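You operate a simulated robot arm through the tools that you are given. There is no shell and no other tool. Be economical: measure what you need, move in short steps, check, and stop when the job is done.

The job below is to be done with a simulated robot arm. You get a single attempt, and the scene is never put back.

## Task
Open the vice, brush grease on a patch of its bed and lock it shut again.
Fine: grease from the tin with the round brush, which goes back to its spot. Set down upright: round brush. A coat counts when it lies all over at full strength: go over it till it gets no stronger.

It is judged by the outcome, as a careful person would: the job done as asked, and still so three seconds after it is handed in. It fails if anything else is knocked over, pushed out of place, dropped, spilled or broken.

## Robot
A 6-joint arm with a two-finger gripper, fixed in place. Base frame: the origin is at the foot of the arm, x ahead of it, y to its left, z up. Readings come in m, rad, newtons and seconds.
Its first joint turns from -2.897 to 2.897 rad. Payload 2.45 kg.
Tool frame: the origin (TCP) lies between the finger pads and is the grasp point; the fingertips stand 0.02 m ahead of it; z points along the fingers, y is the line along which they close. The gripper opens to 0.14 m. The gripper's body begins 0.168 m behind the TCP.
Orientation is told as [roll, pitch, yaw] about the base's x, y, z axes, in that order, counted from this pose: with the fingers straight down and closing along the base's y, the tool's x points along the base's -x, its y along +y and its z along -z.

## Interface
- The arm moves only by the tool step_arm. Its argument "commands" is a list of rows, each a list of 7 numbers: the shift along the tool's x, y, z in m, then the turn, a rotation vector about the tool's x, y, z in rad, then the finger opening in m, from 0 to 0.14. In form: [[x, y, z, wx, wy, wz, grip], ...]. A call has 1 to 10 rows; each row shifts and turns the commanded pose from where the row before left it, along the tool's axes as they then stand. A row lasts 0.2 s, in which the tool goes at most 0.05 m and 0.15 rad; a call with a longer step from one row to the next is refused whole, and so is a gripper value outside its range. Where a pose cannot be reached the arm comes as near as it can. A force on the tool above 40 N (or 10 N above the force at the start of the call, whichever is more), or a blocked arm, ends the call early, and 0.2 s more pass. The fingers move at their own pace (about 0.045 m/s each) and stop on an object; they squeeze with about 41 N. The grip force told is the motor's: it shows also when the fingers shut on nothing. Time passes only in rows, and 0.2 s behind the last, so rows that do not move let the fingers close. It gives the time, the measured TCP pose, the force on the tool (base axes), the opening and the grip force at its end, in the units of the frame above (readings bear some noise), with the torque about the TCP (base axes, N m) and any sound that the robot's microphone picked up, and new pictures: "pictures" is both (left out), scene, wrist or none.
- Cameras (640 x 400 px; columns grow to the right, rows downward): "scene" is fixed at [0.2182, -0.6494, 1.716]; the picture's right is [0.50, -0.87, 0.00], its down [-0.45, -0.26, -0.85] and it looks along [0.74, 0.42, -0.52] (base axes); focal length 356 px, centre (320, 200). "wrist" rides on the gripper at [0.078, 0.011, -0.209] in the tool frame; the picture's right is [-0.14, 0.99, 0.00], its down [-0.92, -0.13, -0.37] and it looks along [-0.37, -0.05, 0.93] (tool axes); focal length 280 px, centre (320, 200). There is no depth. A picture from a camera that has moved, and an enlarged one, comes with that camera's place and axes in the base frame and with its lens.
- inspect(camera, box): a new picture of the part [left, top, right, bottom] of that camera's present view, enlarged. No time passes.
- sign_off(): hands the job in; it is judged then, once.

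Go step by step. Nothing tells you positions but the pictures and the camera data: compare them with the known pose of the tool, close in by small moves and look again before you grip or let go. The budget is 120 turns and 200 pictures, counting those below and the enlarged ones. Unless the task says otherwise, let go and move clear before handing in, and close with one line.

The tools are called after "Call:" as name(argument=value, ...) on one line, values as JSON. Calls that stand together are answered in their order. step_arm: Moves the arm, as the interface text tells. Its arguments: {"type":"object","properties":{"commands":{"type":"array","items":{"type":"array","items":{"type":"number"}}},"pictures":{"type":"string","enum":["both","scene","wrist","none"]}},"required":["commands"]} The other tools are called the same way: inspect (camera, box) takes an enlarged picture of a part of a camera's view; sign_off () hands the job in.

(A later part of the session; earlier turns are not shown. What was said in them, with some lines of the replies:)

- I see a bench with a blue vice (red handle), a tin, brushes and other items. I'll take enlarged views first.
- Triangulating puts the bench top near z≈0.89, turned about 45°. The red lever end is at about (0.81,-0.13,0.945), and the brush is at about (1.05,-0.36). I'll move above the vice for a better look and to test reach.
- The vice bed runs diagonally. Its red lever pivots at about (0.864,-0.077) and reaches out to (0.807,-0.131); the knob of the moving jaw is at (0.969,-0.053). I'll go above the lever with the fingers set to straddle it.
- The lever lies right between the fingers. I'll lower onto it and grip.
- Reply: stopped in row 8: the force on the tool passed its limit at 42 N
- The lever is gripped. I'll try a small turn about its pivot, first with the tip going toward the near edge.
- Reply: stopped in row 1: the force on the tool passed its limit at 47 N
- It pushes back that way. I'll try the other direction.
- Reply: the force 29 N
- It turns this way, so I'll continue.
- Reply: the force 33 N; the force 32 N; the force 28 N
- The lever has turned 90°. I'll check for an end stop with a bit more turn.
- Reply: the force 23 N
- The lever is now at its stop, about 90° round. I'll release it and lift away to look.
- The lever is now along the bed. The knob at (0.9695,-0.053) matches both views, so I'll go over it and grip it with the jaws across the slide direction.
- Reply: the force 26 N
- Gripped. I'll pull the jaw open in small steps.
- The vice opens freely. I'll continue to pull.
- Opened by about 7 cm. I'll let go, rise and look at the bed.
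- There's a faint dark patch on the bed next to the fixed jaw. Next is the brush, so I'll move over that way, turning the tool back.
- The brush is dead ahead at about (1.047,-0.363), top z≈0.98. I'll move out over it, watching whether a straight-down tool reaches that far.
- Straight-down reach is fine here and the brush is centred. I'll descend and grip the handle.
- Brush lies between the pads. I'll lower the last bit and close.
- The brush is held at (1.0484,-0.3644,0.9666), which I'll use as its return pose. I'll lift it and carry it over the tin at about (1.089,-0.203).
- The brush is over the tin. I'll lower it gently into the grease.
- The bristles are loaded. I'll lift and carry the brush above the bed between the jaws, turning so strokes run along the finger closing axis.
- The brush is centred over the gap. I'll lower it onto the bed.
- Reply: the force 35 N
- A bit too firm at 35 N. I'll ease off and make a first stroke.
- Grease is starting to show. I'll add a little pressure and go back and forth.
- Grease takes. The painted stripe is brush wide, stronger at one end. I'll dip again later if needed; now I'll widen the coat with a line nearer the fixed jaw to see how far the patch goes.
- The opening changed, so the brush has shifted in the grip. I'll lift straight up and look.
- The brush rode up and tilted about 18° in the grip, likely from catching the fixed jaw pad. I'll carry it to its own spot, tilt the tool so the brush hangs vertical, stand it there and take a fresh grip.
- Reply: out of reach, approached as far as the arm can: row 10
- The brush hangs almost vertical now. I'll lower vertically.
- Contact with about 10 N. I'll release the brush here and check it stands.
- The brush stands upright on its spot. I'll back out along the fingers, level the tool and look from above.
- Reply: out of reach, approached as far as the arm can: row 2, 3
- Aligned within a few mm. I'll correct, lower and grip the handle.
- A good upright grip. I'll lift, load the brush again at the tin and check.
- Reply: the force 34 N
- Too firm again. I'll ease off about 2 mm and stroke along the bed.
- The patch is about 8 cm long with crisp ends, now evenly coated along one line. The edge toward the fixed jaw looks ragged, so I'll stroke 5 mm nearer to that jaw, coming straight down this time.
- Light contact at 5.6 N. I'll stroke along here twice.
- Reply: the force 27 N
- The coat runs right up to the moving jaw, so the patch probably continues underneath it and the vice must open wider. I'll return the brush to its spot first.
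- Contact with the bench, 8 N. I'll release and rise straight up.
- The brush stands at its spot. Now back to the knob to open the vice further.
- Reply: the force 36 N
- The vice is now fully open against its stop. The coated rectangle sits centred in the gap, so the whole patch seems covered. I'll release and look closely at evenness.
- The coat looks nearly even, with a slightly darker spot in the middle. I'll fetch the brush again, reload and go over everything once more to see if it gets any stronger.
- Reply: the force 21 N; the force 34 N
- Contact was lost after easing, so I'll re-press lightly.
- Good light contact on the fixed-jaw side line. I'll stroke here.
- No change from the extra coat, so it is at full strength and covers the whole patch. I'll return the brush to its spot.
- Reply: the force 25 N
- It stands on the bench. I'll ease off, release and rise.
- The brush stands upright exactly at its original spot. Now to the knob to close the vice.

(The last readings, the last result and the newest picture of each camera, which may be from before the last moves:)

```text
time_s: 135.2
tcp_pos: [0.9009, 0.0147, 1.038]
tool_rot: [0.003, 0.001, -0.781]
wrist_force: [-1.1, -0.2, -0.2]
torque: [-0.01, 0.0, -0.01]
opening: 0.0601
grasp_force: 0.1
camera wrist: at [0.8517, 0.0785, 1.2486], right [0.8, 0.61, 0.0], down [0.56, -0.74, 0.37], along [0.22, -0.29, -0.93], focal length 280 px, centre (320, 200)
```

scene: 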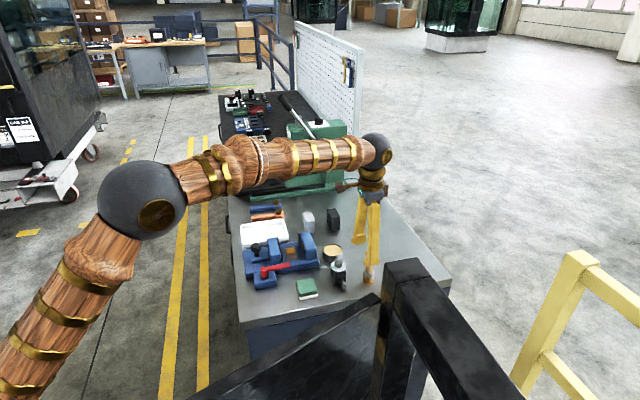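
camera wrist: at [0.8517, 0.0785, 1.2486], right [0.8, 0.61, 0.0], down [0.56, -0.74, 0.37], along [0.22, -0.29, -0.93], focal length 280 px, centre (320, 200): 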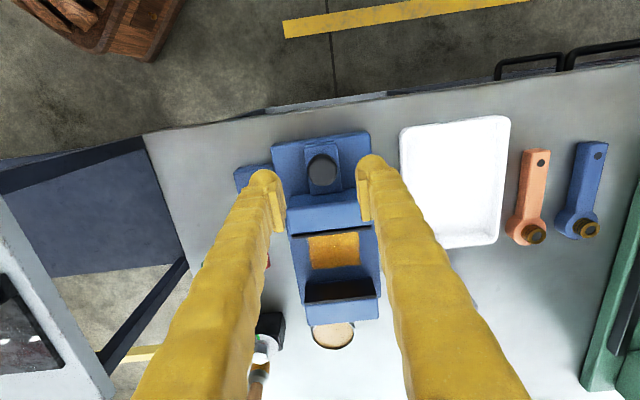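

Call:
step_arm(commands=[[0, 0.002, 0.04, 0, 0, 0, 0.06], [0, 0, 0.035, 0, 0, 0, 0.06], [0, 0, 0, 0, 0, 0, 0.0], [0, 0, 0, 0, 0, 0, 0.0], [0, 0, 0, 0, 0, 0, 0.0], [0, 0, 0, 0, 0, 0, 0.0]], pictures="none")

Call:
step_arm(commands=[[-0.006, 0, 0, 0, 0, 0, 0.0], [-0.01, 0, 0, 0, 0, 0, 0.0], [-0.01, 0, 0, 0, 0, 0, 0.0], [-0.01, 0, 0, 0, 0, 0, 0.0], [-0.01, 0, 0, 0, 0, 0, 0.0], [-0.01, 0, 0, 0, 0, 0, 0.0], [-0.01, 0, 0, 0, 0, 0, 0.0], [-0.01, 0, 0, 0, 0, 0, 0.0], [-0.01, 0, 0, 0, 0, 0, 0.0]], pictures="wrist")

```text
time_s: 136.6
tcp_pos: [0.9025, 0.016, 0.9634]
tool_rot: [0.002, 0.001, -0.783]
wrist_force: [3.4, 1.6, -5.2]
torque: [0.0, -0.05, 0.04]
opening: 0.0304
grasp_force: 45.2
```

```text
time_s: 138.6
tcp_pos: [0.9637, -0.0444, 0.9652]
tool_rot: [0.002, 0.0, -0.783]
wrist_force: [-13.9, -14.5, -5.4]
torque: [-0.18, 0.07, -0.07]
opening: 0.0304
grasp_force: 44.6
camera wrist: at [0.9151, 0.0189, 1.1736], right [0.8, 0.61, 0.0], down [0.56, -0.74, 0.37], along [0.22, -0.29, -0.93], focal length 280 px, centre (320, 200)
```

wrist: 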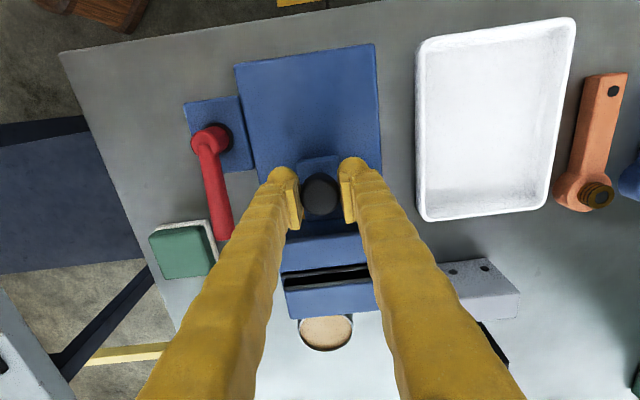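

Call:
step_arm(commands=[[-0.004, -0.0012, 0, 0, 0, 0, 0.0], [-0.004, 0, 0, 0, 0, 0, 0.0], [-0.003, 0, 0, 0, 0, 0, 0.0], [0, 0, 0, 0, 0, 0, 0.0]], pictures="wrist")

```text
time_s: 139.6
tcp_pos: [0.971, -0.0522, 0.9647]
tool_rot: [0.002, 0.003, -0.783]
wrist_force: [-24.2, 22.3, -4.1]
torque: [0.29, 0.34, -0.02]
opening: 0.0306
grasp_force: 45.3
camera wrist: at [0.922, 0.0118, 1.174], right [0.8, 0.61, 0.0], down [0.56, -0.74, 0.37], along [0.22, -0.29, -0.93], focal length 280 px, centre (320, 200)
```

wrist: 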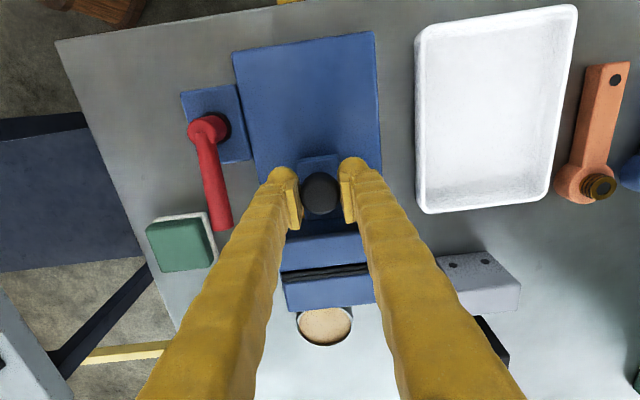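

The jaw is closed against its stop. I'll release the knob, rise and turn the tool round for the lever.

Call:
step_arm(commands=[[0.0015, 0, 0, 0, 0, 0, 0.0], [0, 0, 0, 0, 0, 0, 0.06], [0, 0, 0, 0, 0, 0, 0.06], [0, 0, -0.04, 0, 0, 0, 0.08], [0, 0, -0.04, 0, 0, 0, 0.08], [0, 0, -0.04, 0, 0, 0, 0.08], [0, -0.045, 0, 0, 0, 0, 0.08], [0, -0.047, 0, 0, 0, 0, 0.08]], pictures="wrist")

Call:
step_arm(commands=[[0, 0, 0, 0, 0, -0.15, 0.08], [0, 0, 0, 0, 0, -0.15, 0.08], [0, 0, 0, 0, 0, -0.15, 0.08], [0, 0, 0, 0, 0, -0.15, 0.08], [0, 0, 0, 0, 0, -0.15, 0.08], [0, 0, 0, 0, 0, -0.15, 0.08], [0, 0, 0, 0, 0, -0.15, 0.08], [0, 0, 0, 0, 0, -0.15, 0.08], [0, 0, 0, 0, 0, -0.15, 0.08], [0, 0, 0, 0, 0, -0.15, 0.08]], pictures="none")

Call:
step_arm(commands=[[0, 0, 0, 0, 0, -0.15, 0.08], [0, 0, 0, 0, 0, -0.15, 0.08], [0, 0, 0, 0, 0, -0.15, 0.08], [0, 0, 0, 0, 0, -0.15, 0.08], [0, 0, 0, 0, 0, -0.15, 0.08], [0, 0, 0, 0, 0, -0.15, 0.08], [0, 0, 0, 0, 0, -0.15, 0.08], [0, 0, 0, 0, 0, -0.15, 0.08], [0, 0, 0, 0, 0, -0.15, 0.08], [0, 0, 0, 0, 0, -0.15, 0.08]], pictures="none")

Call:
step_arm(commands=[[0, 0, 0, 0, 0, -0.14, 0.08]], pictures="wrist")

```text
time_s: 141.4
tcp_pos: [0.9048, -0.1168, 1.0838]
tool_rot: [0.001, 0.0, -0.783]
wrist_force: [0.3, -0.5, -0.6]
torque: [-0.01, -0.01, 0.0]
opening: 0.08
grasp_force: 0.2
camera wrist: at [0.8562, -0.0539, 1.2925], right [0.8, 0.61, 0.0], down [0.56, -0.74, 0.37], along [0.22, -0.29, -0.93], focal length 280 px, centre (320, 200)
```

wrist: 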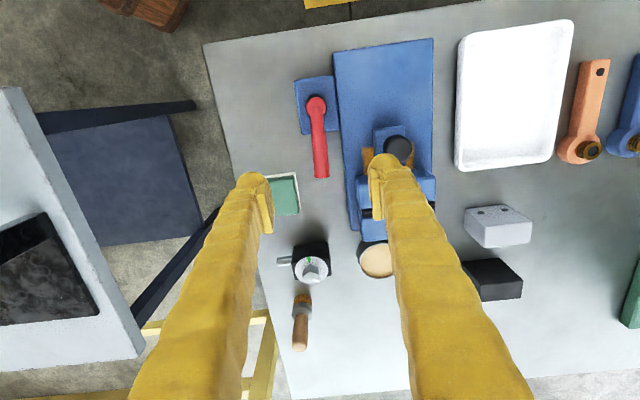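

```text
time_s: 143.6
tcp_pos: [0.9049, -0.117, 1.0836]
tool_rot: [0.001, -0.003, 0.719]
wrist_force: [-1.1, 0.3, -0.2]
torque: [-0.03, -0.01, 0.01]
opening: 0.0797
grasp_force: 0.1
```

```text
time_s: 145.8
tcp_pos: [0.9043, -0.1168, 1.085]
tool_rot: [-0.003, 0.001, 2.218]
wrist_force: [0.4, 0.4, -0.3]
torque: [0.0, -0.01, -0.01]
opening: 0.0799
grasp_force: 0.1
```

```text
time_s: 146.2
tcp_pos: [0.9046, -0.1173, 1.085]
tool_rot: [-0.002, 0.0, 2.357]
wrist_force: [-0.3, 0.3, -0.7]
torque: [0.02, 0.0, 0.03]
opening: 0.0798
grasp_force: 0.3
camera wrist: at [0.9517, -0.179, 1.2938], right [-0.8, -0.6, 0.0], down [-0.56, 0.74, 0.37], along [-0.22, 0.29, -0.93], focal length 280 px, centre (320, 200)
```

wrist: 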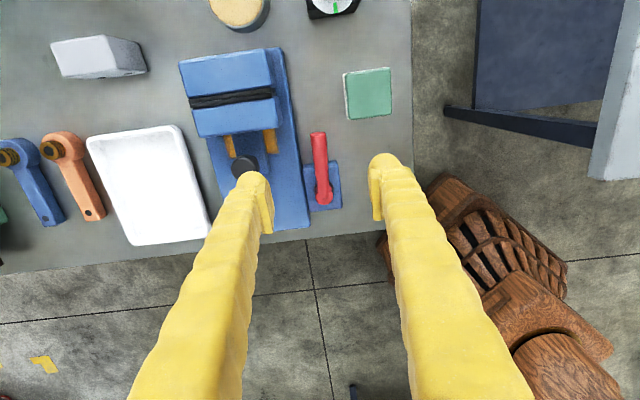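

The lever is aligned between the fingers. I'll lower and grip it.

Call:
step_arm(commands=[[0, 0, 0.04, 0, 0, 0, 0.06], [0, 0, 0.04, 0, 0, 0, 0.05], [0, 0, 0.04, 0, 0, 0, 0.05], [0, 0, 0.025, 0, 0, 0, 0.05], [0, 0, 0, 0, 0, 0, 0.0], [0, 0, 0, 0, 0, 0, 0.0], [0, 0, 0, 0, 0, 0, 0.0]], pictures="wrist")

```text
time_s: 147.8
tcp_pos: [0.9074, -0.1173, 0.9393]
tool_rot: [-0.002, 0.0, 2.355]
wrist_force: [8.3, 6.0, -6.4]
torque: [-0.01, 0.0, -0.76]
opening: 0.0128
grasp_force: 26.1
camera wrist: at [0.9535, -0.1792, 1.1489], right [-0.8, -0.6, 0.0], down [-0.56, 0.74, 0.37], along [-0.22, 0.3, -0.93], focal length 280 px, centre (320, 200)
```

wrist: 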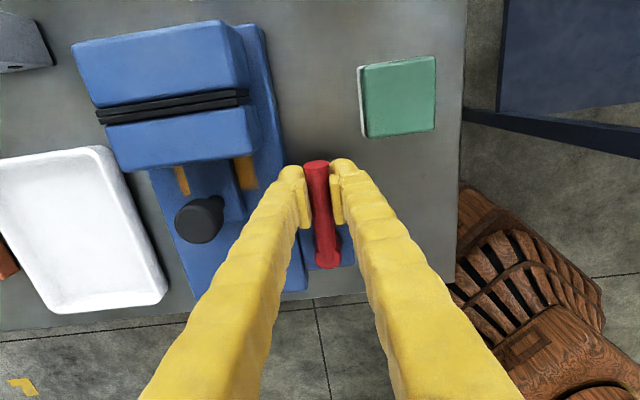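

Call:
step_arm(commands=[[-0.0003, 0.0059, 0, 0, 0, 0.1, 0.0], [-0.0003, 0.0059, 0, 0, 0, 0.1, 0.0], [-0.0003, 0.0059, 0, 0, 0, 0.1, 0.0], [-0.0003, 0.0059, 0, 0, 0, 0.1, 0.0], [-0.0003, 0.0059, 0, 0, 0, 0.1, 0.0]], pictures="none")

```text
time_s: 149.0
tcp_pos: [0.8821, -0.1324, 0.9391]
tool_rot: [-0.001, -0.002, 1.854]
wrist_force: [23.7, 12.8, 0.9]
torque: [0.06, -0.08, -1.41]
opening: 0.0132
grasp_force: 39.8
```

Call:
step_arm(commands=[[-0.0006, 0.0059, 0, 0, 0, 0.1, 0.0], [-0.0003, 0.0059, 0, 0, 0, 0.1, 0.0], [-0.0003, 0.0059, 0, 0, 0, 0.1, 0.0], [-0.0003, 0.0059, 0, 0, 0, 0.1, 0.0], [-0.0003, 0.0059, 0, 0, 0, 0.1, 0.0]], pictures="wrist")

```text
time_s: 150.2
tcp_pos: [0.852, -0.1319, 0.9414]
tool_rot: [-0.003, -0.003, 1.354]
wrist_force: [29.6, 18.3, 16.2]
torque: [0.07, -0.2, -1.36]
opening: 0.0129
grasp_force: 39.7
camera wrist: at [0.823, -0.2054, 1.1485], right [-0.94, 0.35, 0.0], down [0.32, 0.87, 0.37], along [0.13, 0.35, -0.93], focal length 280 px, centre (320, 200)
```

wrist: 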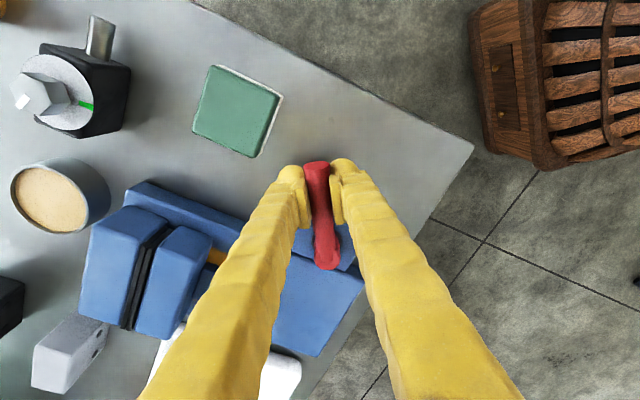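

Call:
step_arm(commands=[[-0.0018, 0.0059, 0, 0, 0, 0.1, 0.0], [-0.0006, 0.0059, 0, 0, 0, 0.1, 0.0], [-0.0003, 0.0059, 0, 0, 0, 0.1, 0.0], [-0.0003, 0.0059, 0, 0, 0, 0.1, 0.0]], pictures="none")

```text
time_s: 151.2
tcp_pos: [0.8297, -0.1218, 0.9408]
tool_rot: [0.0, -0.003, 0.956]
wrist_force: [13.3, -26.8, 14.6]
torque: [-0.03, -0.11, -1.45]
opening: 0.0132
grasp_force: 39.3
```

Call:
step_arm(commands=[[0.0003, 0.0055, 0, 0, 0, 0.1, 0.0], [0, 0.0045, 0, 0, 0, 0.08, 0.0], [0, 0.002, 0, 0, 0, 0.04, 0.0], [0, 0.002, 0, 0, 0, 0.04, 0.0], [0, 0.002, 0, 0, 0, 0.04, 0.0]], pictures="wrist")

```text
time_s: 151.8
tcp_pos: [0.8238, -0.1169, 0.9393]
tool_rot: [-0.005, -0.002, 0.78]
wrist_force: [7.4, -7.9, -2.1]
torque: [-0.24, 0.26, 0.31]
opening: 0.0122
grasp_force: 39.1
stopped in row 3: the force on the tool passed its limit at 49 N (the readings are from after the stop); the commanded pose is now the measured one
camera wrist: at [0.7592, -0.1624, 1.148], right [-0.6, 0.8, 0.0], down [0.74, 0.56, 0.37], along [0.3, 0.22, -0.93], focal length 280 px, centre (320, 200)
```

wrist: 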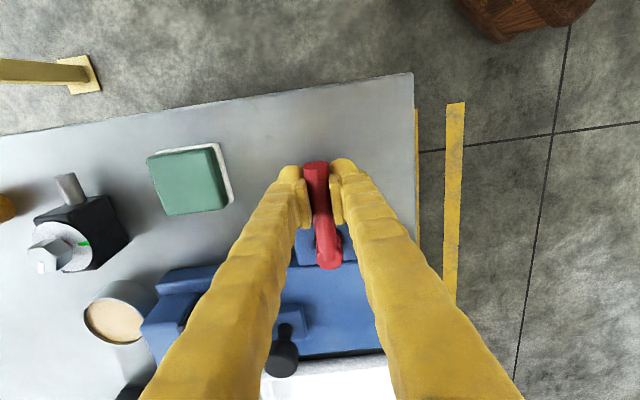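

It's at its stop, as at the start. One gentle nudge to be sure, then release and lift clear.

Call:
step_arm(commands=[[0, 0.0015, 0, 0, 0, 0.025, 0.0], [0, 0, 0, 0, 0, 0, 0.0]], pictures="none")

Call:
step_arm(commands=[[0, 0, 0, 0, 0, 0, 0.05], [0, 0, 0, 0, 0, 0, 0.06], [0, 0, 0, 0, 0, 0, 0.06], [0, 0, -0.04, 0, 0, 0, 0.08], [0, 0, -0.04, 0, 0, 0, 0.08], [0, 0, -0.04, 0, 0, 0, 0.08], [0, 0, -0.04, 0, 0, 0, 0.08], [0.03, 0.0, -0.03, 0, 0, 0, 0.08]], pictures="both")

Call:
inspect(camera="scene", box=[220, 190, 400, 310])

Call:
inspect(camera="scene", box=[240, 225, 350, 300])

```text
time_s: 152.5
tcp_pos: [0.8233, -0.1167, 0.9399]
tool_rot: [-0.006, -0.004, 0.755]
wrist_force: [9.1, -5.6, -4.0]
torque: [-0.09, 0.25, 1.4]
opening: 0.013
grasp_force: 39.5
stopped in row 2: the force on the tool passed its limit at 42 N (the readings are from after the stop); the commanded pose is now the measured one
```

```text
time_s: 154.3
tcp_pos: [0.801, -0.1354, 1.1316]
tool_rot: [-0.003, -0.003, 0.755]
wrist_force: [0.2, -0.7, -0.1]
torque: [0.04, 0.02, -0.01]
opening: 0.08
grasp_force: 0.1
camera wrist: at [0.7346, -0.18, 1.3393], right [-0.58, 0.82, 0.0], down [0.76, 0.54, 0.37], along [0.31, 0.21, -0.93], focal length 280 px, centre (320, 200)
```

scene: 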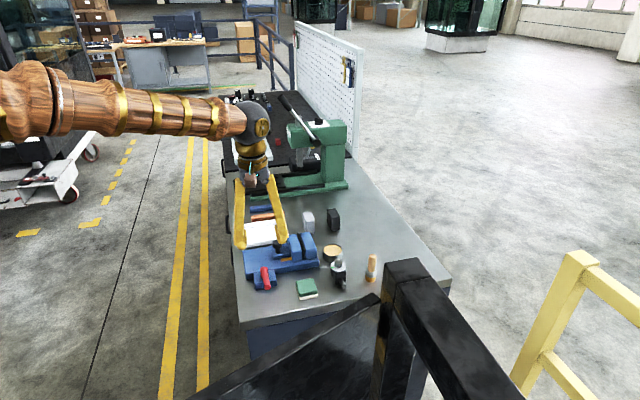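
wrist: 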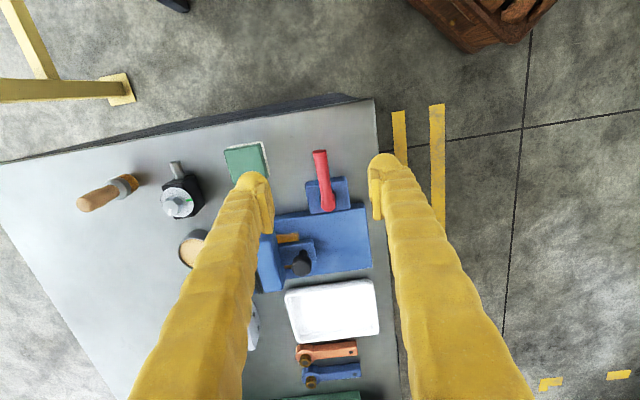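

```text
3.33 times, centred on (310, 250) of scene
camera zoom: at [0.2182, -0.6494, 1.716], right [0.5, -0.87, 0.0], down [-0.45, -0.26, -0.85], along [0.74, 0.42, -0.52], focal length 1185 px, centre (353, 33)
```

zoom: 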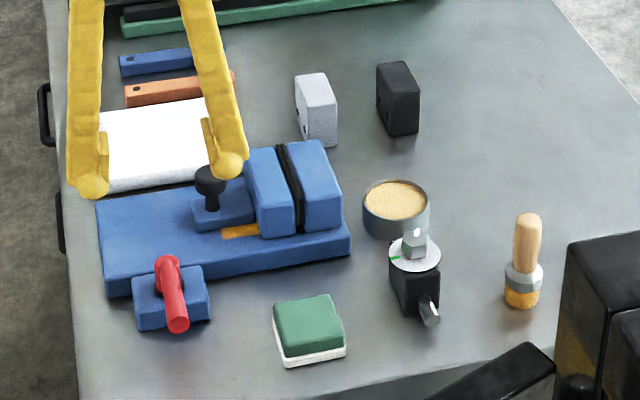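

```text
5.33 times, centred on (295, 262) of scene
camera zoom: at [0.2182, -0.6494, 1.716], right [0.5, -0.87, 0.0], down [-0.45, -0.26, -0.85], along [0.74, 0.42, -0.52], focal length 1896 px, centre (453, -133)
```

zoom: 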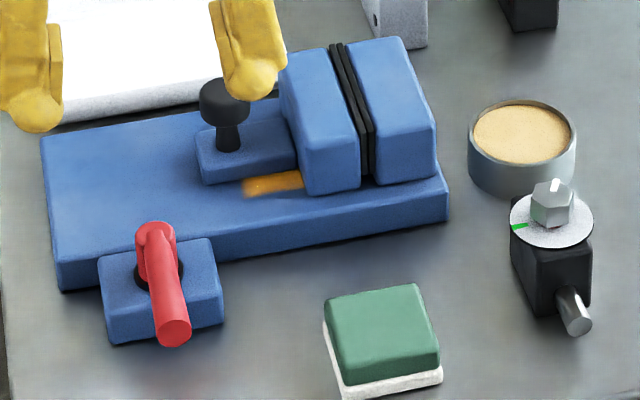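

The jaws are shut, the lever is in its locked position, and the brush stands upright on its spot. Everything else looks unmoved compared with the first pictures, so I'm handing in.

Call:
sign_off()

```text
The job is handed in.
```

The vice was opened, the patch on its bed greased until another pass made no visible difference, and the vice shut and locked again; the round brush stands upright on its spot, after it slipped in the grip once during brushing.
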